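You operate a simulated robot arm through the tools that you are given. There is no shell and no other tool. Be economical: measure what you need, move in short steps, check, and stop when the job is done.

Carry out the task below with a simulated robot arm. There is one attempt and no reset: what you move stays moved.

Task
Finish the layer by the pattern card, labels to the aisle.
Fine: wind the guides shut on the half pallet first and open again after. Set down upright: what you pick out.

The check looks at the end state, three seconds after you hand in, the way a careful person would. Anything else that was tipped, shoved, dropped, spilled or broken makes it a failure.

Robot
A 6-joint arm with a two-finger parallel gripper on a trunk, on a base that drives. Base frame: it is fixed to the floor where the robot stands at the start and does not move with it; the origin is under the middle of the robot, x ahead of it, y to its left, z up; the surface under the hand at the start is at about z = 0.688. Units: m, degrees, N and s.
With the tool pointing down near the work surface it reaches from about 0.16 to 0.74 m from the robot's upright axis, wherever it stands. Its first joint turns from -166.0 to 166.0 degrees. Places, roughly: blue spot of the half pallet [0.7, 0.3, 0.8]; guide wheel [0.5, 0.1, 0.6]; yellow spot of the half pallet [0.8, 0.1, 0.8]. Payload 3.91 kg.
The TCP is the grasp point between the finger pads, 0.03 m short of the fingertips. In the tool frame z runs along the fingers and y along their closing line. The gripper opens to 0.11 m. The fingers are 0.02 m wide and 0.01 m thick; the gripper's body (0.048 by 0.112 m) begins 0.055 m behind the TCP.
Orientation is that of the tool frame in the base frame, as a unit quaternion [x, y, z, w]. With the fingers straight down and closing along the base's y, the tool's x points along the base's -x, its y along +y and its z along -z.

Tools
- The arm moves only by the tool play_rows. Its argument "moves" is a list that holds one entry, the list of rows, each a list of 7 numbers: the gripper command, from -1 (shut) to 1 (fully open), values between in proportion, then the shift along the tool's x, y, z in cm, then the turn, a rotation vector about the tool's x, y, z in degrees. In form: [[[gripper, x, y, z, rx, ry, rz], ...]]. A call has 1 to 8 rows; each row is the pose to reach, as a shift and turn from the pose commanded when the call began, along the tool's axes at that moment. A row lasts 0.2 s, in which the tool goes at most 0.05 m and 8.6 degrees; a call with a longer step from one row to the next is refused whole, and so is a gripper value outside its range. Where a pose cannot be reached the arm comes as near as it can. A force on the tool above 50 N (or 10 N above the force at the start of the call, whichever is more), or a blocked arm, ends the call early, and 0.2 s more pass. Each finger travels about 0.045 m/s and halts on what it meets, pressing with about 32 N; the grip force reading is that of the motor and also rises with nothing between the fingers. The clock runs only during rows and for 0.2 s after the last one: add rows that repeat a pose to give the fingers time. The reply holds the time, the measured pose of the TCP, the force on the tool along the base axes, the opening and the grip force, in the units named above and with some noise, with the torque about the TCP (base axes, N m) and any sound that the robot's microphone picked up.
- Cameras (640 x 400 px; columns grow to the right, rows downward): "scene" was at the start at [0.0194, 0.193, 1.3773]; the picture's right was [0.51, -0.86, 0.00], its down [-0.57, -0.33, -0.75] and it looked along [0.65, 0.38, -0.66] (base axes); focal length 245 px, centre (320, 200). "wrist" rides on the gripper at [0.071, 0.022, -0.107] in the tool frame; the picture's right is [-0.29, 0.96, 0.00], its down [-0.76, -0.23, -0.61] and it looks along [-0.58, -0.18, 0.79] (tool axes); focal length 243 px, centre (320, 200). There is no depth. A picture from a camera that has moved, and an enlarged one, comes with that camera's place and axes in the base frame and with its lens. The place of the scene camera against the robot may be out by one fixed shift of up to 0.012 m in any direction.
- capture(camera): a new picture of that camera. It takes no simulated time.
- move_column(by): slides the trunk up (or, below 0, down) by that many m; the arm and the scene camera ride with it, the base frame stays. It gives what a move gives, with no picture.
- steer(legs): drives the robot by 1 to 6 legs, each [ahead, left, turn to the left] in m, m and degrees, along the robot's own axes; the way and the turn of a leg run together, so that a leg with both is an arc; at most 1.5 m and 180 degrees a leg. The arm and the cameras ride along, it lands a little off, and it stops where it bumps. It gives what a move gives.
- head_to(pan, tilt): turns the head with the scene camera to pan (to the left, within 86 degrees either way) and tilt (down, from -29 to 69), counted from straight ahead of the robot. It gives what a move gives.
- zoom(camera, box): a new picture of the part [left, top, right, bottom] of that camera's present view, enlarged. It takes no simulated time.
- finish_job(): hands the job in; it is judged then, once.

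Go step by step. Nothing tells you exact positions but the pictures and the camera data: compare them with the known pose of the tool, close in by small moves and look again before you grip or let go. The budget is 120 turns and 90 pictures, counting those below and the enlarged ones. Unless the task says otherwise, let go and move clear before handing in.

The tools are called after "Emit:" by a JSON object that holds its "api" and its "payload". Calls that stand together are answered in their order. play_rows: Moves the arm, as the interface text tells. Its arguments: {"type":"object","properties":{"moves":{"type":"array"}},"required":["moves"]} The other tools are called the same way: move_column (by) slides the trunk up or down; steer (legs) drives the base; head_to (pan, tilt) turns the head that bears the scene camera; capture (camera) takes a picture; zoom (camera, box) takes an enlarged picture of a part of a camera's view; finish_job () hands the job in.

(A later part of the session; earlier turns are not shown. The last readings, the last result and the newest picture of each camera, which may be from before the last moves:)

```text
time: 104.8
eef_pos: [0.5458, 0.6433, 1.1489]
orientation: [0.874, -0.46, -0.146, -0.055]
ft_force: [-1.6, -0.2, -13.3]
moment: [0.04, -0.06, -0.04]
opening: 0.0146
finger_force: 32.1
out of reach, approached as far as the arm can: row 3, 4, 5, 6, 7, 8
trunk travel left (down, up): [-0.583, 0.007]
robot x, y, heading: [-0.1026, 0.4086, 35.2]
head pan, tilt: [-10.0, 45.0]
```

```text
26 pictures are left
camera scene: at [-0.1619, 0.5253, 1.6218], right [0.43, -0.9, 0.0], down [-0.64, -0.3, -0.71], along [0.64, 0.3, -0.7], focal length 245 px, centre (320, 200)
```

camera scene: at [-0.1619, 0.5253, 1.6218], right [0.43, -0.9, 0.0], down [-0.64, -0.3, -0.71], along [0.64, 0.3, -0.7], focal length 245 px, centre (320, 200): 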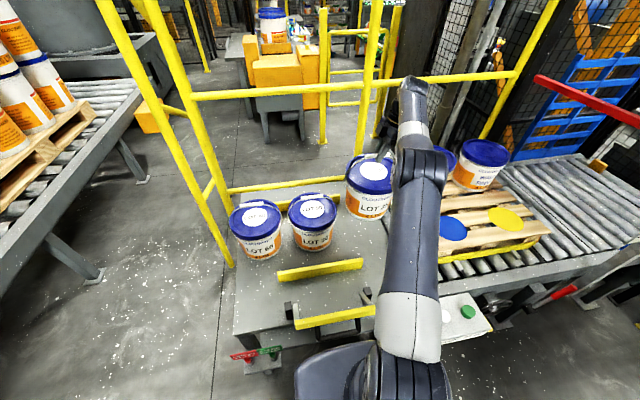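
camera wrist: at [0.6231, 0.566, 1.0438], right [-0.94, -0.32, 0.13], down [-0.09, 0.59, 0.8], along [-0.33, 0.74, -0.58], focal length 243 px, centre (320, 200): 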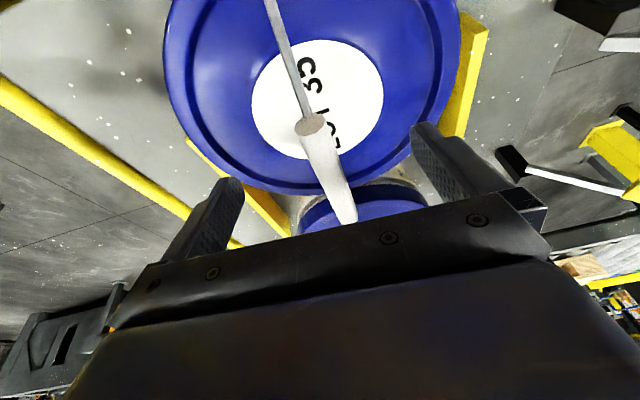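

LOT 35 hangs level (≈1.35 kg). Yellow spot ≈ (0.825, 0.080, 0.80), blue ≈ (0.66, 0.29, 0.80). I back out, drive right along the station and check before going in.

Emit:
{"api": "steer", "payload": {"legs": [[-0.25, 0, 0], [0, -0.626, 0]]}}

Emit:
{"api": "head_to", "payload": {"pan": 12, "tilt": 42}}

Emit:
{"api": "capture", "payload": {"camera": "scene"}}

Emit:
{"api": "capture", "payload": {"camera": "wrist"}}

```text
time: 109.8
eef_pos: [0.7028, -0.0171, 1.1455]
orientation: [0.872, -0.465, -0.147, -0.055]
ft_force: [-0.1, -0.3, -14.1]
moment: [-0.11, -0.03, 0.06]
opening: 0.0146
finger_force: 32.0
trunk travel left (down, up): [-0.583, 0.007]
robot x, y, heading: [0.0516, -0.2536, 34.7]
head pan, tilt: [-10.0, 45.0]
```

```text
time: 110.6
eef_pos: [0.7041, -0.0162, 1.1464]
orientation: [0.871, -0.465, -0.148, -0.053]
ft_force: [0.1, -1.2, -14.4]
moment: [-0.11, -0.05, -0.04]
opening: 0.015
finger_force: 31.6
trunk travel left (down, up): [-0.583, 0.007]
robot x, y, heading: [0.0484, -0.2493, 34.7]
head pan, tilt: [12.0, 42.0]
```

```text
25 pictures are left
camera scene: at [-0.0208, -0.0999, 1.626], right [0.73, -0.69, 0.0], down [-0.46, -0.49, -0.74], along [0.51, 0.54, -0.67], focal length 245 px, centre (320, 200)
```

scene: 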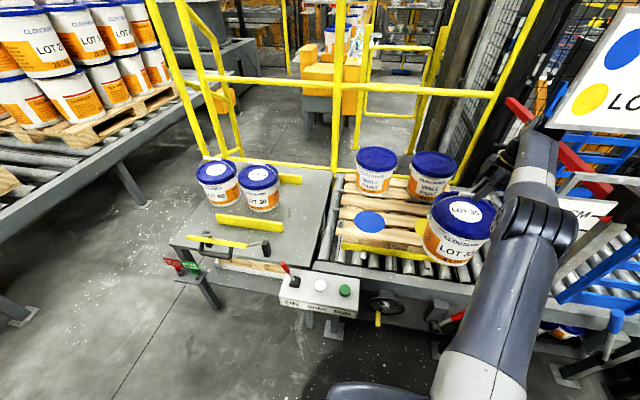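

```text
24 pictures are left
camera wrist: at [0.7442, -0.1105, 1.2264], right [-0.94, -0.31, 0.13], down [-0.08, 0.59, 0.8], along [-0.32, 0.74, -0.58], focal length 243 px, centre (320, 200)
```

wrist: 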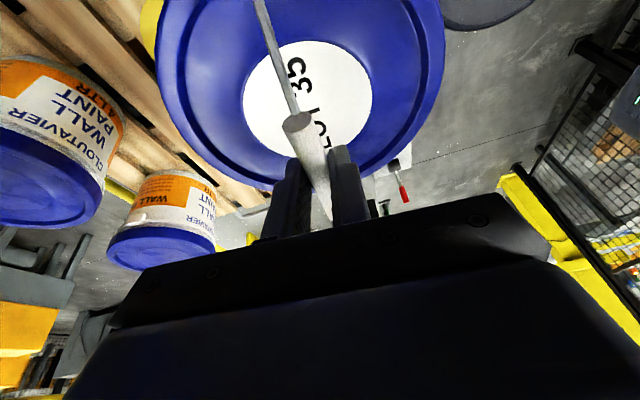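

Pail centre sits under the hand within ~6 mm by the wrist view. I go 0.09 m closer and re-measure the yellow spot.

Emit:
{"api": "steer", "payload": {"legs": [[0.09, 0.005, 0.9]]}}

Emit:
{"api": "capture", "payload": {"camera": "wrist"}}

Emit:
{"api": "head_to", "payload": {"pan": -5, "tilt": 50}}

Emit:
{"api": "capture", "payload": {"camera": "scene"}}

```text
time: 111.8
eef_pos: [0.7721, 0.0509, 1.1455]
orientation: [0.875, -0.458, -0.148, -0.052]
ft_force: [-0.1, 0.3, -14.9]
moment: [-0.15, -0.03, -0.02]
opening: 0.0149
finger_force: 32.3
trunk travel left (down, up): [-0.583, 0.007]
robot x, y, heading: [0.1221, -0.1939, 35.8]
head pan, tilt: [12.0, 42.0]
```

```text
23 pictures are left
camera wrist: at [0.8146, -0.0421, 1.2255], right [-0.94, -0.32, 0.13], down [-0.09, 0.59, 0.8], along [-0.34, 0.74, -0.58], focal length 243 px, centre (320, 200)
```

wrist: 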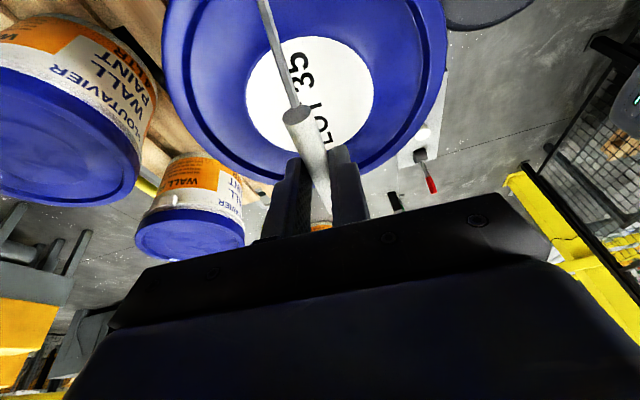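

```text
time: 112.5
eef_pos: [0.7716, 0.0512, 1.1446]
orientation: [0.875, -0.458, -0.15, -0.051]
ft_force: [0.8, 0.5, -12.9]
moment: [-0.13, -0.03, 0.0]
opening: 0.0148
finger_force: 31.8
trunk travel left (down, up): [-0.583, 0.007]
robot x, y, heading: [0.1228, -0.1927, 35.5]
head pan, tilt: [-5.0, 50.0]
```

```text
22 pictures are left
camera scene: at [0.0588, -0.0666, 1.6148], right [0.51, -0.86, 0.0], down [-0.66, -0.39, -0.64], along [0.55, 0.33, -0.77], focal length 245 px, centre (320, 200)
```

scene: 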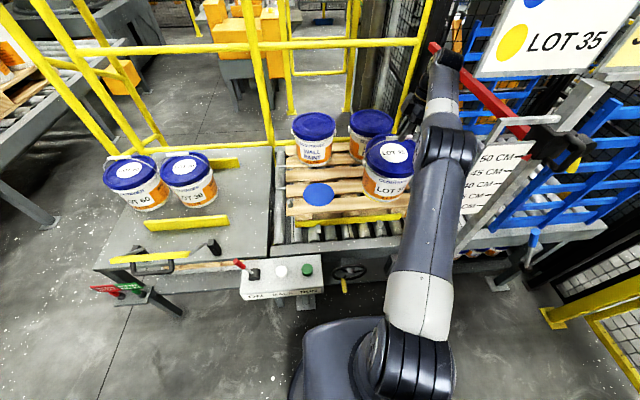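

Correcting with the pail's own offset in the same picture, the spot centre is about (0.829, 0.066). I drive the last 6 cm and start lowering with the trunk.

Emit:
{"api": "steer", "payload": {"legs": [[0.059, -0.019, 0]]}}

Emit:
{"api": "move_column", "payload": {"by": -0.04}}

Emit:
{"api": "zoom", "payload": {"camera": "scene", "box": [260, 90, 460, 215]}}

```text
time: 113.5
eef_pos: [0.8305, 0.0707, 1.1431]
orientation: [0.875, -0.457, -0.149, -0.052]
ft_force: [2.0, 1.2, -14.6]
moment: [-0.11, -0.05, -0.02]
opening: 0.0149
finger_force: 32.3
trunk travel left (down, up): [-0.583, 0.007]
robot x, y, heading: [0.1787, -0.1725, 35.6]
head pan, tilt: [-5.0, 50.0]
```

```text
time: 114.4
eef_pos: [0.83, 0.0703, 1.1052]
orientation: [0.875, -0.457, -0.148, -0.054]
ft_force: [1.0, 0.0, -0.9]
moment: [0.0, 0.0, 0.0]
opening: 0.0
finger_force: 32.1
trunk travel left (down, up): [-0.543, 0.047]
robot x, y, heading: [0.1806, -0.1728, 35.8]
head pan, tilt: [-5.0, 50.0]
```

```text
3.20 times, centred on (360, 152) of scene
camera zoom: at [0.1166, -0.0482, 1.575], right [0.51, -0.86, 0.0], down [-0.66, -0.39, -0.64], along [0.55, 0.33, -0.77], focal length 785 px, centre (192, 352)
```

zoom: 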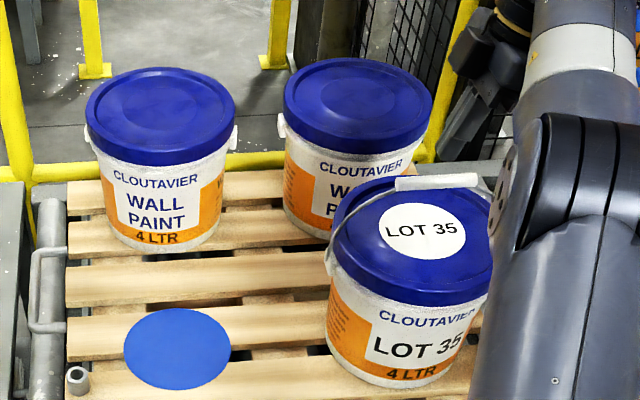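

The bail slipped free as the pail landed: LOT 35 stands upright on the yellow spot with its label to the aisle, hand just above. I rise, open, back off and inspect.

Emit:
{"api": "move_column", "payload": {"by": 0.045}}

Emit:
{"api": "steer", "payload": {"legs": [[-0.22, 0, 0]]}}

Emit:
{"api": "head_to", "payload": {"pan": 0, "tilt": 42}}

Emit:
{"api": "zoom", "payload": {"camera": "scene", "box": [240, 60, 480, 210]}}

Emit:
{"api": "capture", "payload": {"camera": "wrist"}}

```text
time: 115.2
eef_pos: [0.8293, 0.0704, 1.15]
orientation: [0.875, -0.458, -0.148, -0.052]
ft_force: [-0.1, 0.4, -0.1]
moment: [0.01, 0.0, 0.01]
opening: 0.0
finger_force: 32.0
trunk travel left (down, up): [-0.588, 0.002]
robot x, y, heading: [0.1803, -0.1713, 35.6]
head pan, tilt: [-5.0, 50.0]
```

```text
time: 116.9
eef_pos: [0.6548, -0.0593, 1.1509]
orientation: [0.874, -0.46, -0.148, -0.054]
ft_force: [-0.2, -0.2, -0.4]
moment: [-0.02, 0.03, 0.02]
opening: 0.0
finger_force: 31.8
trunk travel left (down, up): [-0.588, 0.002]
robot x, y, heading: [0.0039, -0.2987, 35.4]
head pan, tilt: [-5.0, 50.0]
```

```text
time: 117.6
eef_pos: [0.6549, -0.0586, 1.1505]
orientation: [0.874, -0.46, -0.149, -0.054]
ft_force: [0.3, -1.0, -0.1]
moment: [-0.02, -0.04, 0.0]
opening: 0.0
finger_force: 32.1
trunk travel left (down, up): [-0.588, 0.002]
robot x, y, heading: [0.007, -0.2996, 35.6]
head pan, tilt: [0.0, 42.0]
```

```text
2.67 times, centred on (360, 135) of scene
camera zoom: at [-0.0569, -0.1639, 1.6309], right [0.58, -0.82, 0.0], down [-0.55, -0.39, -0.74], along [0.61, 0.43, -0.67], focal length 654 px, centre (213, 373)
```

zoom: 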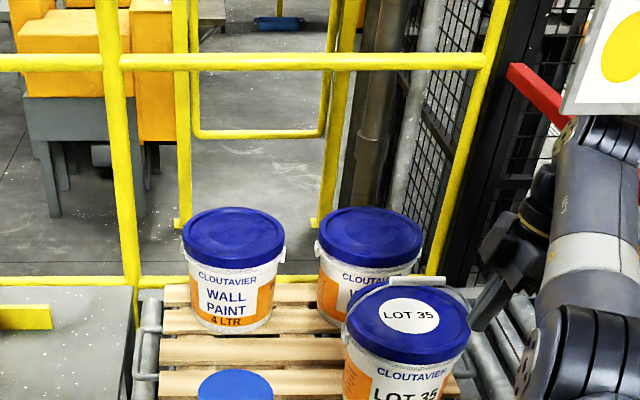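

```text
19 pictures are left
camera wrist: at [0.6971, -0.152, 1.2311], right [-0.94, -0.32, 0.13], down [-0.09, 0.59, 0.8], along [-0.33, 0.74, -0.58], focal length 243 px, centre (320, 200)
```

wrist: 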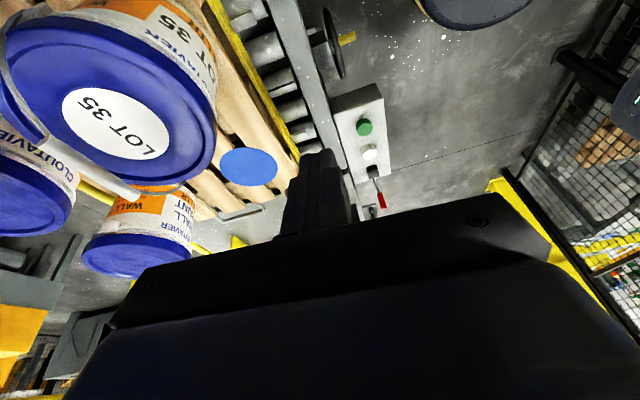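

I check how well the pail covers the yellow spot.

Emit:
{"api": "zoom", "payload": {"camera": "scene", "box": [290, 150, 434, 240]}}

```text
4.44 times, centred on (362, 195) of scene
camera zoom: at [-0.0569, -0.1639, 1.6309], right [0.58, -0.82, 0.0], down [-0.55, -0.39, -0.74], along [0.61, 0.43, -0.67], focal length 1090 px, centre (133, 222)
```

zoom: 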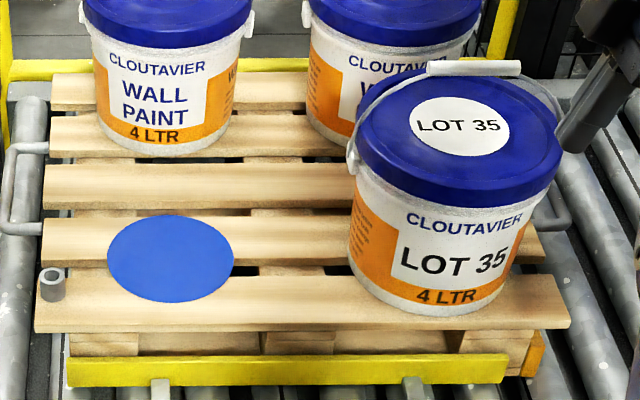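

LOT 35 covers the yellow spot within ~1–2 cm, label to the aisle. Next LOT 30: I open the gripper, bring the arm to the middle, and drive back to the table.

Emit:
{"api": "play_rows", "payload": {"moves": [[[1, -2.5, 0, 0.8, 0, 0, 0], [1, -5, 0, 1.6, 0, 0, 0], [1, -7.5, 0.1, 2.4, 0, 0, 0], [1, -10, 0.2, 3.2, 0, 0, 0], [1, -12.5, 0.2, 4, 0, 0, 0], [1, -15, 0.3, 4.8, 0, 0, 0], [1, -17.1, 0.3, 5.5, 0, 0, 0], [1, -17.1, 0.3, 5.5, 0, 0, 0]]]}}

Emit:
{"api": "steer", "payload": {"legs": [[0, 0.655, 0], [0.3, 0, 0]]}}

Emit:
{"api": "capture", "payload": {"camera": "wrist"}}

```text
time: 119.4
eef_pos: [0.5492, 0.0872, 1.1506]
orientation: [0.874, -0.46, -0.148, -0.053]
ft_force: [1.1, -0.3, 0.1]
moment: [-0.03, -0.04, 0.01]
opening: 0.1099
finger_force: 0.1
trunk travel left (down, up): [-0.588, 0.002]
robot x, y, heading: [0.0031, -0.3015, 35.3]
head pan, tilt: [0.0, 42.0]
```

```text
time: 124.7
eef_pos: [0.4115, 0.7996, 1.1501]
orientation: [0.873, -0.462, -0.148, -0.054]
ft_force: [-0.6, 0.0, 0.0]
moment: [0.03, 0.03, 0.01]
opening: 0.1098
finger_force: 0.1
trunk travel left (down, up): [-0.588, 0.002]
robot x, y, heading: [-0.1281, 0.4129, 35.0]
head pan, tilt: [0.0, 42.0]
```

```text
17 pictures are left
camera wrist: at [0.4546, 0.7056, 1.2313], right [-0.94, -0.32, 0.13], down [-0.09, 0.59, 0.8], along [-0.33, 0.74, -0.58], focal length 243 px, centre (320, 200)
```

wrist: 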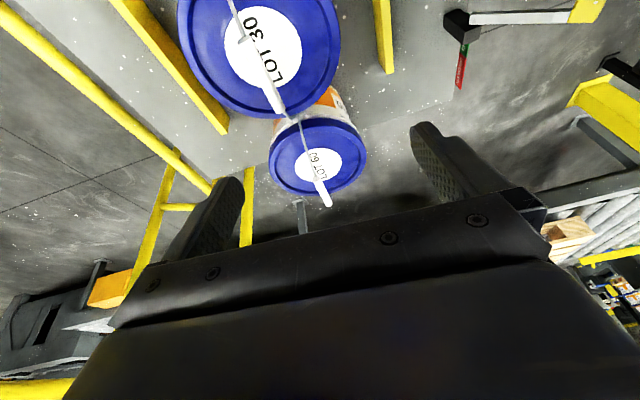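

LOT 30's grip centre ≈ (0.438, 0.842, 0.964). I move over it and go down to z≈1.04, then re-check.

Emit:
{"api": "play_rows", "payload": {"moves": [[[1, -1, -2.3, 0.2, 0, 0, 0], [1, -1.9, -4.6, 0.4, 0, 0, 0], [1, -1.0, -4.7, 3, 0, 0, 0], [1, -0.2, -4.8, 6, 0, 0, 0], [1, 0.6, -4.9, 8.5, 0, 0, 0], [1, 1.4, -5.05, 10.9, 0, 0, 0], [1, 1.4, -5.05, 10.9, 0, 0, 0]]]}}

Emit:
{"api": "capture", "payload": {"camera": "wrist"}}

```text
time: 126.3
eef_pos: [0.4395, 0.8419, 1.042]
orientation: [0.873, -0.461, -0.148, -0.054]
ft_force: [-0.2, 0.3, -0.1]
moment: [-0.01, 0.02, 0.0]
opening: 0.11
finger_force: 0.0
trunk travel left (down, up): [-0.588, 0.002]
robot x, y, heading: [-0.1327, 0.4133, 35.3]
head pan, tilt: [0.0, 42.0]
```

```text
16 pictures are left
camera wrist: at [0.4815, 0.7474, 1.1227], right [-0.94, -0.32, 0.13], down [-0.09, 0.59, 0.8], along [-0.33, 0.74, -0.58], focal length 243 px, centre (320, 200)
```

wrist: 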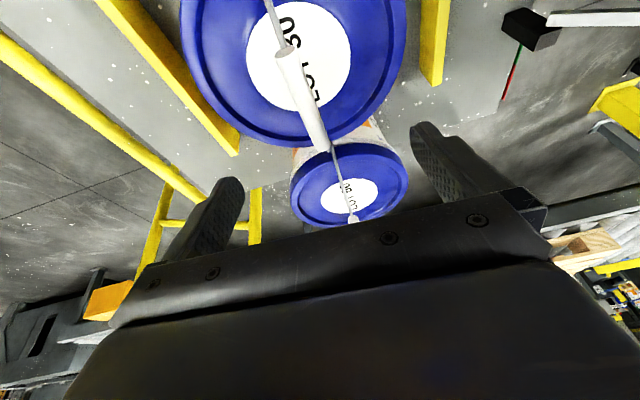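

On target. I descend to z≈0.955 so the grip sits deep between the pads, then close.

Emit:
{"api": "play_rows", "payload": {"moves": [[[1, 0.9, 0, 2, 0, 0, 0], [1, 1.7, -0.1, 4.2, 0, 0, 0], [1, 2.4, -0.2, 6.3, 0, 0, 0], [1, 3.0, -0.2, 8.3, 0, 0, 0], [1, 3.0, -0.2, 8.3, 0, 0, 0]]]}}

Emit:
{"api": "play_rows", "payload": {"moves": [[[0.4, 0, 0, 0, 0, 0, 0], [-0.2, 0, 0, 0, 0, 0, 0], [-0.7, 0, 0, 0, 0, 0, 0], [-1, 0, 0, 0, 0, 0, 0], [-1, 0, 0, 0, 0, 0, 0], [-1, 0, 0, 0, 0, 0, 0], [-1, 0, 0, 0, 0, 0, 0], [-1, 0, 0, 0, 0, 0, 0]]]}}

Emit:
{"api": "capture", "payload": {"camera": "wrist"}}

```text
time: 127.5
eef_pos: [0.4386, 0.8376, 0.9526]
orientation: [0.873, -0.461, -0.148, -0.054]
ft_force: [-0.4, -0.1, 0.1]
moment: [0.0, 0.02, 0.01]
opening: 0.1099
finger_force: 0.1
trunk travel left (down, up): [-0.588, 0.002]
robot x, y, heading: [-0.1329, 0.4172, 35.0]
head pan, tilt: [0.0, 42.0]
```

```text
time: 129.3
eef_pos: [0.4394, 0.8373, 0.9533]
orientation: [0.874, -0.461, -0.147, -0.053]
ft_force: [5.6, 1.5, 3.6]
moment: [-0.13, -0.17, 0.02]
opening: 0.0148
finger_force: 31.7
trunk travel left (down, up): [-0.588, 0.002]
robot x, y, heading: [-0.1335, 0.4149, 35.2]
head pan, tilt: [0.0, 42.0]
```

```text
15 pictures are left
camera wrist: at [0.4812, 0.7442, 1.0342], right [-0.94, -0.32, 0.13], down [-0.09, 0.59, 0.8], along [-0.33, 0.74, -0.58], focal length 243 px, centre (320, 200)
```

wrist: 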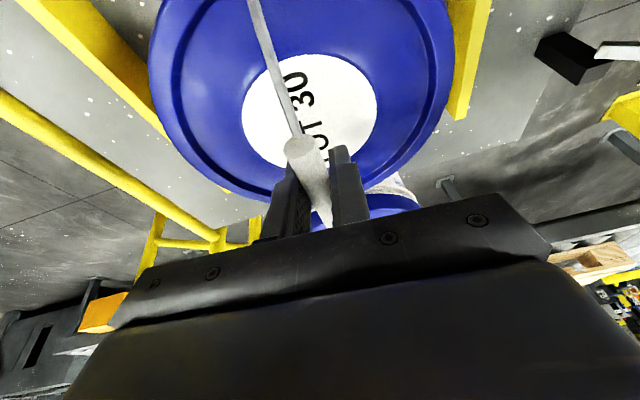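

Gripped. I lift 18 cm straight up.

Emit:
{"api": "play_rows", "payload": {"moves": [[[-1, -0.5, 0.1, -1.6, 0, 0, 0], [-1, -1.1, 0.2, -3.6, 0, 0, 0], [-1, -1.8, 0.25, -5.8, 0, 0, 0], [-1, -2.5, 0.35, -8, 0, 0, 0], [-1, -3.2, 0.45, -10.3, 0, 0, 0], [-1, -4, 0.55, -12.6, 0, 0, 0], [-1, -4.7, 0.7, -14.9, 0, 0, 0], [-1, -5.4, 0.8, -17.1, 0, 0, 0]]]}}

```text
time: 131.1
eef_pos: [0.4384, 0.8382, 1.1303]
orientation: [0.873, -0.461, -0.148, -0.052]
ft_force: [-0.2, 0.1, -14.6]
moment: [-0.15, -0.05, -0.03]
opening: 0.0143
finger_force: 32.1
trunk travel left (down, up): [-0.588, 0.002]
robot x, y, heading: [-0.1336, 0.4125, 35.3]
head pan, tilt: [0.0, 42.0]
```

LOT 30 is up (bottom ≈0.84). I back out 0.28 m and drive right to in front of the blue spot.

Emit:
{"api": "steer", "payload": {"legs": [[-0.28, 0, 0.3], [0, -0.576, 0]]}}

Emit:
{"api": "play_rows", "payload": {"moves": [[[-1, -0.3, 0, -1, 0, 0, 0], [-1, -0.6, 0.1, -2, 0, 0, 0], [-1, -0.6, 0.1, -2, 0, 0, 0]]]}}

Emit:
{"api": "capture", "payload": {"camera": "wrist"}}

Emit:
{"api": "capture", "payload": {"camera": "scene"}}

```text
time: 136.0
eef_pos: [0.5524, 0.2065, 1.13]
orientation: [0.873, -0.461, -0.148, -0.053]
ft_force: [0.5, -0.2, -13.6]
moment: [-0.12, -0.05, 0.0]
opening: 0.0148
finger_force: 32.1
trunk travel left (down, up): [-0.588, 0.002]
robot x, y, heading: [-0.0181, -0.2205, 35.4]
head pan, tilt: [0.0, 42.0]
```

```text
time: 136.8
eef_pos: [0.552, 0.2072, 1.1519]
orientation: [0.874, -0.461, -0.149, -0.052]
ft_force: [0.0, 1.1, -13.7]
moment: [-0.09, -0.07, 0.0]
opening: 0.0147
finger_force: 32.7
trunk travel left (down, up): [-0.588, 0.002]
robot x, y, heading: [-0.0165, -0.2178, 35.4]
head pan, tilt: [0.0, 42.0]
```

```text
14 pictures are left
camera wrist: at [0.5949, 0.1132, 1.2326], right [-0.94, -0.32, 0.13], down [-0.09, 0.59, 0.8], along [-0.33, 0.74, -0.58], focal length 243 px, centre (320, 200)
```

wrist: 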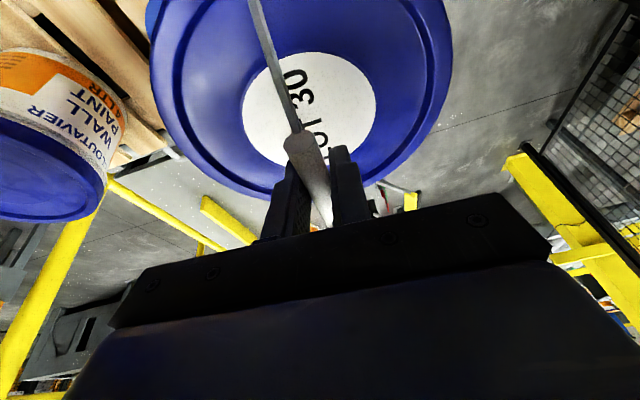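

```text
13 pictures are left
camera scene: at [-0.0792, -0.0809, 1.6309], right [0.58, -0.82, 0.0], down [-0.55, -0.39, -0.74], along [0.61, 0.43, -0.67], focal length 245 px, centre (320, 200)
```

scene: 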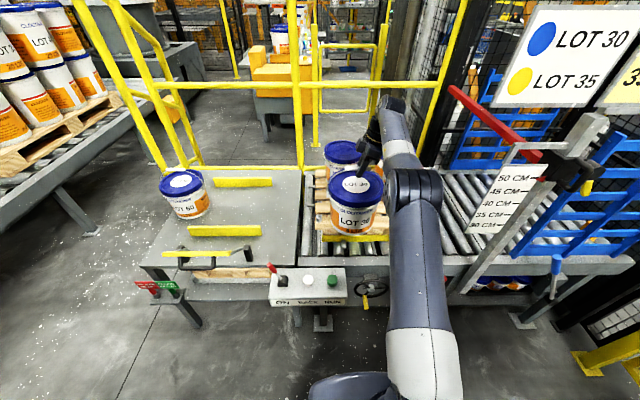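

Aligned sideways; I drive 0.155 m ahead and begin lowering slowly with the arm.

Emit:
{"api": "steer", "payload": {"legs": [[0.155, 0, 0]]}}

Emit:
{"api": "play_rows", "payload": {"moves": [[[-1, 0.15, 0, 0.5, 0, 0, 0], [-1, 0.3, 0, 1.0, 0, 0, 0], [-1, 0.45, -0.05, 1.4, 0, 0, 0], [-1, 0.6, -0.08, 1.9, 0, 0, 0], [-1, 0.75, -0.1, 2.4, 0, 0, 0], [-1, 0.9, -0.12, 2.85, 0, 0, 0], [-1, 0.9, -0.12, 2.85, 0, 0, 0]]]}}

Emit:
{"api": "zoom", "payload": {"camera": "scene", "box": [250, 130, 450, 255]}}

```text
time: 138.2
eef_pos: [0.6786, 0.2999, 1.1521]
orientation: [0.874, -0.459, -0.149, -0.051]
ft_force: [-0.8, -0.9, -14.7]
moment: [-0.11, -0.01, 0.04]
opening: 0.0143
finger_force: 31.9
trunk travel left (down, up): [-0.588, 0.002]
robot x, y, heading: [0.1096, -0.1267, 35.5]
head pan, tilt: [0.0, 42.0]
```

```text
time: 139.8
eef_pos: [0.6772, 0.3007, 1.121]
orientation: [0.875, -0.459, -0.149, -0.051]
ft_force: [0.5, -0.2, -14.1]
moment: [-0.1, -0.11, -0.02]
opening: 0.0146
finger_force: 31.5
trunk travel left (down, up): [-0.588, 0.002]
robot x, y, heading: [0.1085, -0.1257, 35.4]
head pan, tilt: [0.0, 42.0]
```

```text
3.20 times, centred on (350, 192) of scene
camera zoom: at [0.0475, 0.0095, 1.6309], right [0.58, -0.81, 0.0], down [-0.54, -0.39, -0.74], along [0.6, 0.43, -0.67], focal length 785 px, centre (224, 224)
```

zoom: 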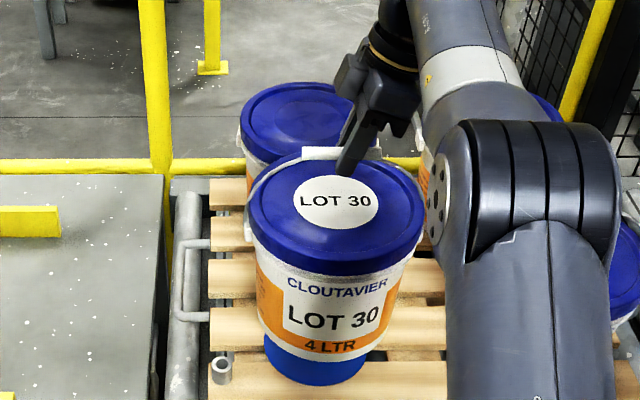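

The blue spot shows under the pail; I shift 1.1 cm left and ~0.6 cm back, then keep lowering.

Emit:
{"api": "play_rows", "payload": {"moves": [[[-1, -0.5, 0.3, 0.2, 0, 0, 0], [-1, -1.0, 0.6, 0.35, 0, 0, 0], [-1, -0.85, 0.6, 0.8, 0, 0, 0], [-1, -0.7, 0.55, 1.3, 0, 0, 0], [-1, -0.6, 0.5, 1.6, 0, 0, 0], [-1, -0.6, 0.5, 1.6, 0, 0, 0]]]}}

Emit:
{"api": "zoom", "payload": {"camera": "scene", "box": [250, 130, 450, 255]}}

```text
time: 141.2
eef_pos: [0.6671, 0.3043, 1.109]
orientation: [0.875, -0.458, -0.15, -0.051]
ft_force: [-0.3, 0.2, -12.9]
moment: [-0.1, -0.1, -0.01]
opening: 0.0147
finger_force: 32.2
trunk travel left (down, up): [-0.588, 0.002]
robot x, y, heading: [0.1078, -0.1247, 35.5]
head pan, tilt: [0.0, 42.0]
```

```text
3.20 times, centred on (350, 192) of scene
camera zoom: at [0.0475, 0.0095, 1.6309], right [0.58, -0.81, 0.0], down [-0.54, -0.39, -0.74], along [0.6, 0.43, -0.67], focal length 785 px, centre (224, 224)
```

zoom: 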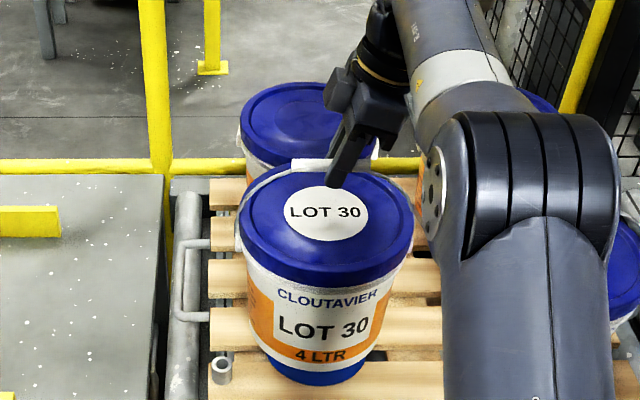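

Centred sideways. A further 0.7 cm toward the aisle and 1.5 cm down.

Emit:
{"api": "play_rows", "payload": {"moves": [[[-1, 0.05, 0.4, 0.1, 0, 0, 0], [-1, 0.1, 0.75, 0.3, 0, 0, 0], [-1, 0.25, 0.73, 0.75, 0, 0, 0], [-1, 0.35, 0.7, 1.1, 0, 0, 0], [-1, 0.45, 0.7, 1.4, 0, 0, 0], [-1, 0.45, 0.7, 1.4, 0, 0, 0]]]}}

```text
time: 142.6
eef_pos: [0.6599, 0.2997, 1.093]
orientation: [0.874, -0.459, -0.149, -0.051]
ft_force: [-0.8, -1.2, -14.1]
moment: [-0.08, -0.11, 0.0]
opening: 0.0145
finger_force: 32.1
trunk travel left (down, up): [-0.588, 0.002]
robot x, y, heading: [0.1129, -0.1273, 35.6]
head pan, tilt: [0.0, 42.0]
```

Emit:
{"api": "play_rows", "payload": {"moves": [[[-1, 0.1, 0, 0.3, 0, 0, 0], [-1, 0.2, 0, 0.6, 0, 0, 0], [-1, 0.3, 0, 0.95, 0, 0, 0], [-1, 0.3, 0, 0.95, 0, 0, 0]]]}}

Emit:
{"api": "zoom", "payload": {"camera": "scene", "box": [250, 130, 450, 255]}}

```text
time: 143.6
eef_pos: [0.6594, 0.3016, 1.0841]
orientation: [0.874, -0.459, -0.149, -0.051]
ft_force: [0.5, -0.2, -13.7]
moment: [-0.08, -0.09, -0.01]
opening: 0.0144
finger_force: 31.8
trunk travel left (down, up): [-0.588, 0.002]
robot x, y, heading: [0.1116, -0.1246, 35.6]
head pan, tilt: [0.0, 42.0]
```

```text
3.20 times, centred on (350, 192) of scene
camera zoom: at [0.0475, 0.0095, 1.6309], right [0.58, -0.81, 0.0], down [-0.54, -0.39, -0.74], along [0.6, 0.43, -0.67], focal length 785 px, centre (224, 224)
```

zoom: 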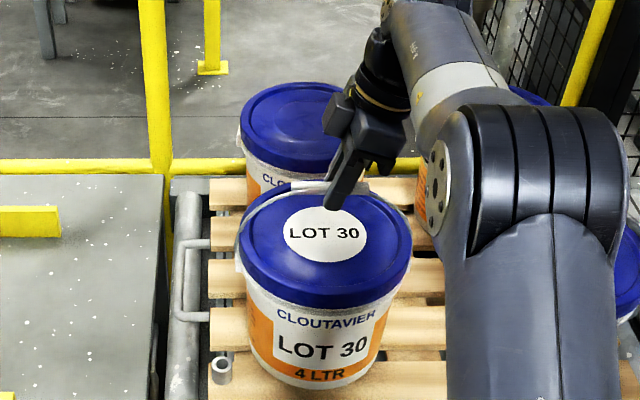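

Nearly down; a few more millimetres.

Emit:
{"api": "play_rows", "payload": {"moves": [[[-1, 0.1, -0.2, 0.3, 0, 0, 0], [-1, 0.2, -0.4, 0.6, 0, 0, 0], [-1, 0.25, -0.4, 0.8, 0, 0, 0], [-1, 0.25, -0.4, 0.8, 0, 0, 0]]]}}

```text
time: 144.6
eef_pos: [0.6627, 0.3035, 1.076]
orientation: [0.875, -0.458, -0.149, -0.051]
ft_force: [0.6, 0.5, -13.3]
moment: [-0.09, -0.1, -0.03]
opening: 0.0143
finger_force: 32.0
trunk travel left (down, up): [-0.588, 0.002]
robot x, y, heading: [0.1062, -0.1278, 35.3]
head pan, tilt: [0.0, 42.0]
```

Emit:
{"api": "play_rows", "payload": {"moves": [[[-1, 0.1, 0, 0.3, 0, 0, 0], [-1, 0.2, 0, 0.6, 0, 0, 0], [-1, 0.3, 0, 0.95, 0, 0, 0], [-1, 0.3, 0, 0.95, 0, 0, 0]]]}}

Emit:
{"api": "zoom", "payload": {"camera": "scene", "box": [250, 130, 450, 255]}}

```text
time: 145.6
eef_pos: [0.6622, 0.3021, 1.0647]
orientation: [0.874, -0.459, -0.149, -0.051]
ft_force: [-0.4, -0.2, -13.0]
moment: [-0.06, -0.07, -0.01]
opening: 0.0149
finger_force: 32.2
trunk travel left (down, up): [-0.588, 0.002]
robot x, y, heading: [0.1105, -0.1267, 35.6]
head pan, tilt: [0.0, 42.0]
```

```text
3.20 times, centred on (350, 192) of scene
camera zoom: at [0.0475, 0.0095, 1.6309], right [0.58, -0.81, 0.0], down [-0.54, -0.39, -0.74], along [0.6, 0.43, -0.67], focal length 785 px, centre (224, 224)
```

zoom: 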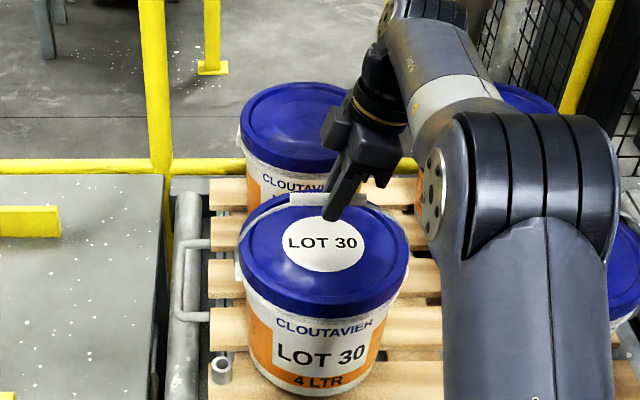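

Emit:
{"api": "play_rows", "payload": {"moves": [[[-1, 0.05, -0.4, 0.1, 0, 0, 0], [-1, 0.1, -0.7, 0.3, 0, 0, 0], [-1, 0.2, -0.7, 0.6, 0, 0, 0], [-1, 0.3, -0.7, 0.9, 0, 0, 0], [-1, 0.3, -0.7, 0.9, 0, 0, 0]]]}}

```text
time: 146.8
eef_pos: [0.6685, 0.3054, 1.0555]
orientation: [0.874, -0.459, -0.149, -0.051]
ft_force: [-0.6, 0.6, -14.8]
moment: [-0.11, -0.09, -0.01]
opening: 0.0147
finger_force: 31.7
trunk travel left (down, up): [-0.588, 0.002]
robot x, y, heading: [0.1081, -0.1269, 35.8]
head pan, tilt: [0.0, 42.0]
```

Emit:
{"api": "play_rows", "payload": {"moves": [[[-1, 0.1, 0, 0.3, 0, 0, 0], [-1, 0.2, 0, 0.6, 0, 0, 0], [-1, 0.3, 0, 0.95, 0, 0, 0], [-1, 0.3, 0, 0.95, 0, 0, 0]]]}}

Emit:
{"api": "zoom", "payload": {"camera": "scene", "box": [250, 150, 450, 275]}}

```text
time: 147.8
eef_pos: [0.6665, 0.3038, 1.0486]
orientation: [0.875, -0.458, -0.147, -0.053]
ft_force: [4.0, -1.9, 21.6]
moment: [0.05, 0.0, -0.01]
opening: 0.0148
finger_force: 32.0
trunk travel left (down, up): [-0.588, 0.002]
robot x, y, heading: [0.1083, -0.1291, 35.7]
head pan, tilt: [0.0, 42.0]
```

```text
3.20 times, centred on (350, 212) of scene
camera zoom: at [0.0453, 0.0071, 1.6313], right [0.58, -0.81, 0.0], down [-0.54, -0.39, -0.74], along [0.6, 0.43, -0.67], focal length 785 px, centre (224, 160)
```

zoom: 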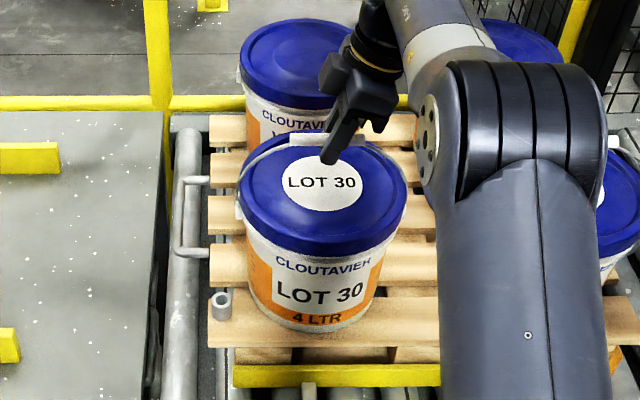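

LOT 30 has landed on the blue spot (reaction +21 N), label to the aisle. I relieve pressure, open and rise straight up.

Emit:
{"api": "play_rows", "payload": {"moves": [[[-1, -0.15, 0, -0.5, 0, 0, 0], [-0.3, -0.15, 0, -0.5, 0, 0, 0], [0.3, -0.15, 0, -0.5, 0, 0, 0], [1, -0.15, 0, -0.5, 0, 0, 0], [1, -0.15, 0, -0.5, 0, 0, 0], [1, -0.15, 0, -0.5, 0, 0, 0], [1, -0.15, 0, -0.5, 0, 0, 0], [1, -0.15, 0, -0.5, 0, 0, 0]]]}}

Emit:
{"api": "play_rows", "payload": {"moves": [[[1, -0.6, 0.1, -1.9, 0, 0, 0], [1, -1.2, 0.2, -3.8, 0, 0, 0], [1, -1.8, 0.25, -5.7, 0, 0, 0], [1, -2.4, 0.35, -7.6, 0, 0, 0], [1, -3.0, 0.45, -9.5, 0, 0, 0], [1, -3.0, 0.45, -9.5, 0, 0, 0]]]}}

Emit:
{"api": "steer", "payload": {"legs": [[-0.25, 0, 0]]}}

Emit:
{"api": "capture", "payload": {"camera": "scene"}}

```text
time: 149.6
eef_pos: [0.667, 0.3052, 1.0522]
orientation: [0.875, -0.459, -0.148, -0.052]
ft_force: [0.3, -0.9, -0.6]
moment: [0.0, -0.02, -0.02]
opening: 0.11
finger_force: 0.0
trunk travel left (down, up): [-0.588, 0.002]
robot x, y, heading: [0.1112, -0.1267, 35.6]
head pan, tilt: [0.0, 42.0]
```

```text
time: 151.0
eef_pos: [0.6672, 0.3042, 1.1513]
orientation: [0.875, -0.458, -0.149, -0.052]
ft_force: [-0.1, 0.2, -0.7]
moment: [0.0, 0.01, 0.01]
opening: 0.1098
finger_force: 0.0
trunk travel left (down, up): [-0.588, 0.002]
robot x, y, heading: [0.1048, -0.1277, 35.8]
head pan, tilt: [0.0, 42.0]
```

```text
time: 152.8
eef_pos: [0.4622, 0.1589, 1.1513]
orientation: [0.875, -0.458, -0.148, -0.052]
ft_force: [-0.1, -0.6, 0.1]
moment: [0.0, 0.01, 0.02]
opening: 0.11
finger_force: 0.0
trunk travel left (down, up): [-0.588, 0.002]
robot x, y, heading: [-0.0937, -0.2735, 35.7]
head pan, tilt: [0.0, 42.0]
```

```text
7 pictures are left
camera scene: at [-0.1589, -0.1383, 1.631], right [0.58, -0.81, 0.0], down [-0.54, -0.39, -0.74], along [0.6, 0.43, -0.67], focal length 245 px, centre (320, 200)
```

scene: 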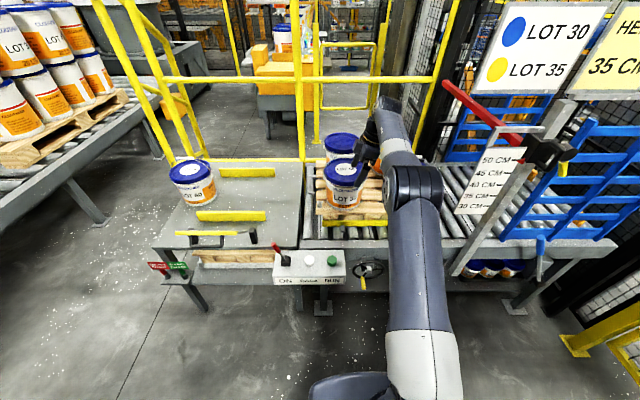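

Both pails stand on their spots. Now to reopen the guides: I turn the hand so it closes sideways again (as used on the crank), in free space.

Emit:
{"api": "play_rows", "payload": {"moves": [[[0, 0, 0, 0, 0, 0, 8], [0, 0, 0, 0, 0, 0, 16], [0, 0, 0, 0, 0, 0, 24], [0, 0, 0, 0, 0, 0, 32], [0, 0, 0, 0, 0, 0, 40], [0, 0, 0, 0, 0, 0, 48], [0, 0, 0, 0, 0, 0, 56], [0, 0, 0, 0, 0, 0, 64]]]}}

Emit:
{"api": "play_rows", "payload": {"moves": [[[0, 0, 0, 0, 0, 0, 8], [0, 0, 0, 0, 0, 0, 16], [0, 0, 0, 0, 0, 0, 24], [0, 0, 0, 0, 0, 0, 26], [0, 0, 0, 0, 0, 0, 26]]]}}

Emit:
{"api": "steer", "payload": {"legs": [[-0.1, -0.16, 0]]}}

```text
time: 154.6
eef_pos: [0.4626, 0.1579, 1.1518]
orientation: [-0.498, 0.853, 0.153, -0.035]
ft_force: [-0.2, -0.4, -0.1]
moment: [0.02, -0.01, -0.01]
opening: 0.0552
finger_force: 0.1
trunk travel left (down, up): [-0.588, 0.002]
robot x, y, heading: [-0.0977, -0.276, 35.6]
head pan, tilt: [0.0, 42.0]
```

```text
time: 155.8
eef_pos: [0.4564, 0.123, 1.1359]
orientation: [-0.319, 0.934, 0.146, -0.063]
ft_force: [-0.5, 0.1, -0.5]
moment: [-0.03, 0.02, -0.01]
opening: 0.0552
finger_force: 0.1
out of reach, approached as far as the arm can: row 3, 4, 5
trunk travel left (down, up): [-0.588, 0.002]
robot x, y, heading: [-0.093, -0.2714, 35.7]
head pan, tilt: [0.0, 42.0]
```

```text
time: 157.3
eef_pos: [0.469, -0.0676, 1.137]
orientation: [-0.318, 0.935, 0.146, -0.063]
ft_force: [-0.2, -1.2, 0.1]
moment: [0.01, -0.01, 0.01]
opening: 0.0554
finger_force: 0.2
trunk travel left (down, up): [-0.588, 0.002]
robot x, y, heading: [-0.0827, -0.4625, 35.5]
head pan, tilt: [0.0, 42.0]
```

Orientation is close. I now pitch the hand forward 45°, back off a bit and lower the trunk to the crank level.

Emit:
{"api": "steer", "payload": {"legs": [[-0.1, 0, 0]]}}

Emit:
{"api": "play_rows", "payload": {"moves": [[[0, 0, 0, 0, 0.3, -7.1, -2.3], [0, 0, 0, 0, 0.6, -14.2, -4.7], [0, 0, 0, 0, 0.9, -21.3, -7], [0, 0, 0, 0, 1.2, -28.4, -9.3], [0, 0, 0, 0, 1.5, -35.6, -11.7], [0, 0, 0, 0, 1.8, -42.7, -14], [0, 0, 0, 0, 1.8, -42.7, -14]]]}}

```text
time: 158.5
eef_pos: [0.3847, -0.1248, 1.1367]
orientation: [-0.319, 0.934, 0.146, -0.062]
ft_force: [-0.7, -0.4, -0.4]
moment: [0.0, 0.0, -0.01]
opening: 0.0549
finger_force: 0.0
trunk travel left (down, up): [-0.588, 0.002]
robot x, y, heading: [-0.1663, -0.5214, 35.4]
head pan, tilt: [0.0, 42.0]
```

```text
time: 160.1
eef_pos: [0.3859, -0.1261, 1.1362]
orientation: [-0.353, 0.85, 0.245, 0.304]
ft_force: [0.2, -0.3, -0.7]
moment: [-0.01, -0.01, 0.03]
opening: 0.055
finger_force: 0.1
trunk travel left (down, up): [-0.588, 0.002]
robot x, y, heading: [-0.1684, -0.5215, 35.6]
head pan, tilt: [0.0, 42.0]
```

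Emit:
{"api": "play_rows", "payload": {"moves": [[[0, 0, 0, 0, 6, -1.4, 0.4], [0, 0, 0, 0, 12, -2.7, 0.8], [0, 0, 0, 0, 18, -4.1, 1.2], [0, 0, 0, 0, 18, -4.1, 1.2]]]}}

Emit:
{"api": "move_column", "payload": {"by": -0.4}}

```text
time: 161.1
eef_pos: [0.3868, -0.1261, 1.1364]
orientation: [-0.296, 0.868, 0.144, 0.37]
ft_force: [0.2, 0.4, -0.4]
moment: [-0.01, 0.06, 0.01]
opening: 0.0549
finger_force: 0.1
out of reach, approached as far as the arm can: row 3, 4
trunk travel left (down, up): [-0.588, 0.002]
robot x, y, heading: [-0.1683, -0.519, 35.5]
head pan, tilt: [0.0, 42.0]
```

```text
time: 164.9
eef_pos: [0.3854, -0.1274, 0.7357]
orientation: [-0.296, 0.868, 0.145, 0.37]
ft_force: [-0.2, -0.3, -0.2]
moment: [-0.02, 0.01, -0.01]
opening: 0.0552
finger_force: 0.1
trunk travel left (down, up): [-0.188, 0.402]
robot x, y, heading: [-0.1681, -0.5215, 35.6]
head pan, tilt: [0.0, 42.0]
```

Now I drive left 0.10 m and bring the hand down to the pre-grasp point in front of the peg (which is at the wheel's bottom).

Emit:
{"api": "steer", "payload": {"legs": [[0, 0.1, 0]]}}

Emit:
{"api": "play_rows", "payload": {"moves": [[[0, 1.2, -0.1, 2.5, 0, 0, 0], [0, 2.5, -0.2, 5, 0, 0, 0], [0, 3.7, -0.4, 7.5, 0, 0, 0], [0, 4.9, -0.5, 10, 0, 0, 0], [0, 6.2, -0.7, 12.5, 0, 0, 0], [0, 7.4, -0.8, 15, 0, 0, 0], [0, 8.6, -1, 17.5, 0, 0, 0], [0, 9.8, -1.1, 19.9, 0, 0, 0]]]}}

Emit:
{"api": "capture", "payload": {"camera": "wrist"}}

```text
time: 166.1
eef_pos: [0.3268, -0.0437, 0.7358]
orientation: [-0.296, 0.868, 0.145, 0.371]
ft_force: [0.1, 0.3, 0.2]
moment: [-0.01, 0.0, -0.03]
opening: 0.0547
finger_force: 0.1
trunk travel left (down, up): [-0.188, 0.402]
robot x, y, heading: [-0.2268, -0.4356, 35.5]
head pan, tilt: [0.0, 42.0]
```

```text
time: 167.9
eef_pos: [0.3903, 0.0011, 0.5279]
orientation: [-0.296, 0.868, 0.145, 0.371]
ft_force: [0.0, -0.1, -0.3]
moment: [-0.01, 0.02, 0.02]
opening: 0.055
finger_force: 0.1
trunk travel left (down, up): [-0.188, 0.402]
robot x, y, heading: [-0.2234, -0.4381, 35.5]
head pan, tilt: [0.0, 42.0]
```

```text
6 pictures are left
camera wrist: at [0.2777, -0.0626, 0.55], right [-0.43, 0.87, 0.24], down [0.22, -0.16, 0.96], along [0.87, 0.47, -0.12], focal length 243 px, centre (320, 200)
```

wrist: 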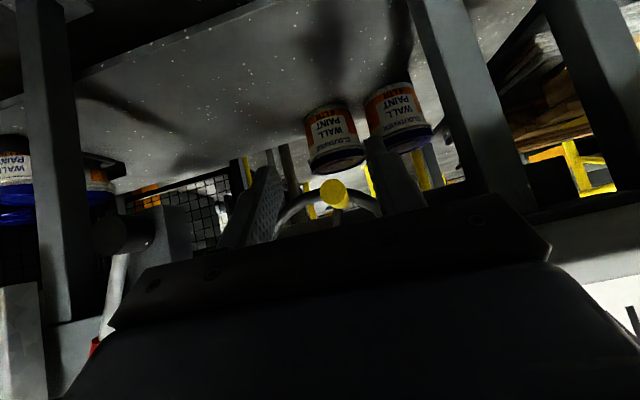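

Peg sits between the fingers as at release. I advance 7.8 cm and grip.

Emit:
{"api": "play_rows", "payload": {"moves": [[[-0.18, -1.4, -0.1, 1.5, 0, 0, 0], [-0.18, -2.8, -0.15, 3, 0, 0, 0], [-0.18, -4.1, -0.2, 4.4, 0, 0, 0], [-0.18, -5.3, -0.3, 5.7, 0, 0, 0], [-0.6, -5.3, -0.3, 5.7, 0, 0, 0], [-1, -5.3, -0.3, 5.7, 0, 0, 0], [-1, -5.3, -0.3, 5.7, 0, 0, 0], [-1, -5.3, -0.3, 5.7, 0, 0, 0]]]}}

```text
time: 169.7
eef_pos: [0.4529, 0.0462, 0.5276]
orientation: [-0.297, 0.868, 0.146, 0.37]
ft_force: [-1.7, 3.9, -2.0]
moment: [-0.19, 0.13, -1.38]
opening: 0.0217
finger_force: 44.6
trunk travel left (down, up): [-0.188, 0.402]
robot x, y, heading: [-0.2285, -0.438, 35.6]
head pan, tilt: [0.0, 42.0]
```

Gripped. I turn counter-clockwise, first 80° (bottom to right side).

Emit:
{"api": "play_rows", "payload": {"moves": [[[-1, 0.28, -1.33, 0.18, 0, 0, 0], [-1, 0.28, -2.51, 0.12, 0, 0, 0], [-1, 0.15, -3.66, -0.08, 0, 0, 0], [-1, -0.15, -4.77, -0.42, 0, 0, 0], [-1, -0.57, -5.76, -0.88, 0, 0, 0], [-1, -1.12, -6.64, -1.44, 0, 0, 0], [-1, -1.77, -7.37, -2.1, 0, 0, 0], [-1, -2.51, -7.92, -2.82, 0, 0, 0]]]}}

```text
time: 171.5
eef_pos: [0.5002, -0.0188, 0.5632]
orientation: [-0.296, 0.869, 0.145, 0.369]
ft_force: [-4.4, 4.1, -4.1]
moment: [0.25, -0.74, -1.23]
opening: 0.0218
finger_force: 44.9
trunk travel left (down, up): [-0.188, 0.402]
robot x, y, heading: [-0.2281, -0.4421, 35.5]
head pan, tilt: [0.0, 42.0]
```

Emit:
{"api": "play_rows", "payload": {"moves": [[[-1, -0.81, -0.37, -0.79, 0, 0, 0], [-1, -1.66, -0.53, -1.59, 0, 0, 0], [-1, -2.52, -0.49, -2.39, 0, 0, 0], [-1, -3.36, -0.26, -3.17, 0, 0, 0], [-1, -4.18, 0.19, -3.91, 0, 0, 0], [-1, -4.92, 0.81, -4.58, 0, 0, 0], [-1, -5.58, 1.6, -5.15, 0, 0, 0], [-1, -6.14, 2.52, -5.62, 0, 0, 0]]]}}

```text
time: 173.3
eef_pos: [0.4883, -0.0025, 0.6537]
orientation: [-0.294, 0.867, 0.146, 0.375]
ft_force: [2.5, -24.3, 24.6]
moment: [-0.33, -0.36, -1.34]
opening: 0.0217
finger_force: 44.7
trunk travel left (down, up): [-0.188, 0.402]
robot x, y, heading: [-0.2255, -0.438, 35.2]
head pan, tilt: [0.0, 42.0]
```

Emit:
{"api": "play_rows", "payload": {"moves": [[[-1, -0.73, 1.05, -0.63, 0, 0, 0], [-1, -1.03, 2.18, -0.84, 0, 0, 0], [-1, -1.15, 3.28, -0.88, 0, 0, 0], [-1, -1.15, 3.85, -0.85, 0, 0, 0], [-1, -1.15, 3.85, -0.85, 0, 0, 0]]]}}

Emit:
{"api": "head_to", "payload": {"pan": 5, "tilt": 42}}

Emit:
{"api": "capture", "payload": {"camera": "scene"}}

```text
time: 174.5
eef_pos: [0.4659, 0.0258, 0.6604]
orientation: [-0.297, 0.866, 0.151, 0.373]
ft_force: [24.6, 18.6, 9.3]
moment: [0.17, -0.24, -1.48]
opening: 0.0224
finger_force: 45.4
out of reach, approached as far as the arm can: row 3, 4, 5
trunk travel left (down, up): [-0.188, 0.402]
robot x, y, heading: [-0.225, -0.4353, 35.6]
head pan, tilt: [0.0, 42.0]
```

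```text
time: 175.1
eef_pos: [0.466, 0.0244, 0.6595]
orientation: [-0.297, 0.866, 0.151, 0.373]
ft_force: [20.4, 18.2, 9.9]
moment: [0.23, -0.05, -1.37]
opening: 0.0221
finger_force: 45.1
trunk travel left (down, up): [-0.188, 0.402]
robot x, y, heading: [-0.2253, -0.4371, 35.3]
head pan, tilt: [5.0, 42.0]
```

```text
5 pictures are left
camera scene: at [-0.2924, -0.2967, 1.231], right [0.65, -0.76, 0.0], down [-0.51, -0.43, -0.74], along [0.56, 0.48, -0.67], focal length 245 px, centre (320, 200)
```

scene: 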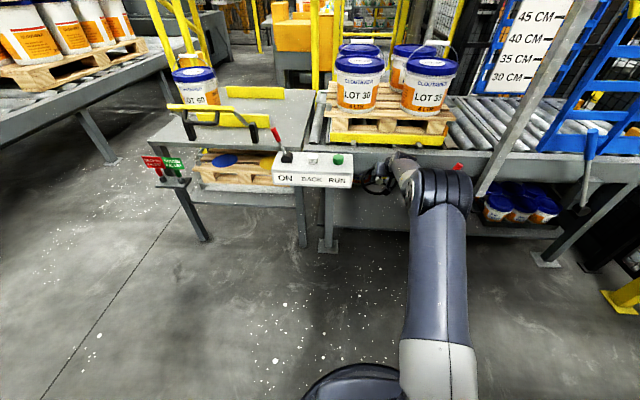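

The peg is back near the top (~5° short). The arm is slightly stretched, so I nudge the base 2 cm ahead and finish the last degrees.

Emit:
{"api": "steer", "payload": {"legs": [[0.02, 0, 0]]}}

Emit:
{"api": "play_rows", "payload": {"moves": [[[-1, 0, 0.4, 0, 0, 0, 0], [-1, 0, 0.8, 0, 0, 0, 0], [-1, 0.05, 1.1, 0.05, 0, 0, 0], [-1, 0.05, 1.1, 0.05, 0, 0, 0]]]}}

```text
time: 176.1
eef_pos: [0.4747, 0.0276, 0.6563]
orientation: [-0.296, 0.871, 0.151, 0.361]
ft_force: [-12.0, -6.7, 9.5]
moment: [-0.35, 0.92, -1.68]
opening: 0.022
finger_force: 45.2
trunk travel left (down, up): [-0.188, 0.402]
robot x, y, heading: [-0.211, -0.4274, 35.4]
head pan, tilt: [5.0, 42.0]
stopped in leg 1: the force on the tool passed its limit at 157 N (the readings are from after the stop); the commanded pose is now the measured one
```

```text
time: 177.1
eef_pos: [0.4708, 0.0329, 0.6553]
orientation: [-0.297, 0.87, 0.153, 0.363]
ft_force: [7.5, -24.3, 10.9]
moment: [-0.55, 0.52, -1.47]
opening: 0.0221
finger_force: 45.1
trunk travel left (down, up): [-0.188, 0.402]
robot x, y, heading: [-0.2098, -0.43, 35.5]
head pan, tilt: [5.0, 42.0]
```

Peg is back at its original position. I release, back off and check the guides.

Emit:
{"api": "play_rows", "payload": {"moves": [[[-0.18, 0, 0, 0, 0, 0, 0], [-0.18, 0, 0, 0, 0, 0, 0], [-0.18, 0, 0, 0, 0, 0, 0], [-0.18, 1.4, 0.1, -1.5, 0, 0, 0], [-0.18, 2.8, 0.15, -3, 0, 0, 0], [-0.18, 4.2, 0.2, -4.5, 0, 0, 0], [-0.18, 5.5, 0.3, -5.8, 0, 0, 0], [-0.18, 5.5, 0.3, -5.8, 0, 0, 0]]]}}

Emit:
{"api": "steer", "payload": {"legs": [[-0.1, -0.05, 0]]}}

Emit:
{"api": "zoom", "payload": {"camera": "scene", "box": [300, 30, 492, 150]}}

```text
time: 178.8
eef_pos: [0.4042, -0.0099, 0.6526]
orientation: [-0.297, 0.871, 0.15, 0.362]
ft_force: [-0.6, 0.2, 0.2]
moment: [0.01, 0.03, 0.0]
opening: 0.0449
finger_force: 0.1
trunk travel left (down, up): [-0.188, 0.402]
robot x, y, heading: [-0.2095, -0.4293, 35.4]
head pan, tilt: [5.0, 42.0]
```

```text
time: 179.8
eef_pos: [0.3978, -0.0479, 0.6557]
orientation: [-0.29, 0.873, 0.147, 0.364]
ft_force: [0.3, 0.5, 0.1]
moment: [0.01, 0.04, 0.01]
opening: 0.0451
finger_force: 0.0
trunk travel left (down, up): [-0.188, 0.402]
robot x, y, heading: [-0.2238, -0.4566, 34.9]
head pan, tilt: [5.0, 42.0]
stopped in leg 1: the robot was blocked; the commanded pose is now the measured one
```

```text
3.33 times, centred on (396, 90) of scene
camera zoom: at [-0.2892, -0.3162, 1.231], right [0.64, -0.77, 0.0], down [-0.51, -0.43, -0.74], along [0.57, 0.48, -0.67], focal length 818 px, centre (67, 567)
```

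zoom: 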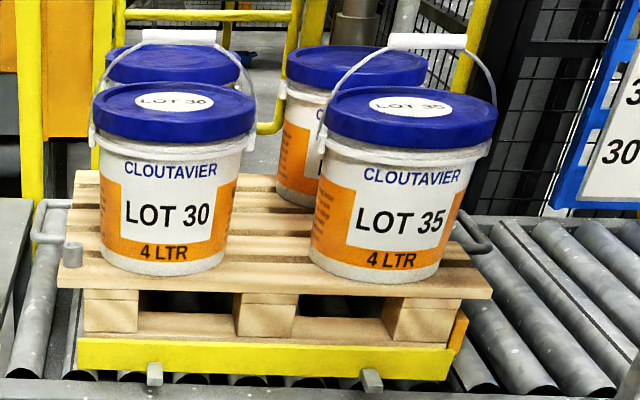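

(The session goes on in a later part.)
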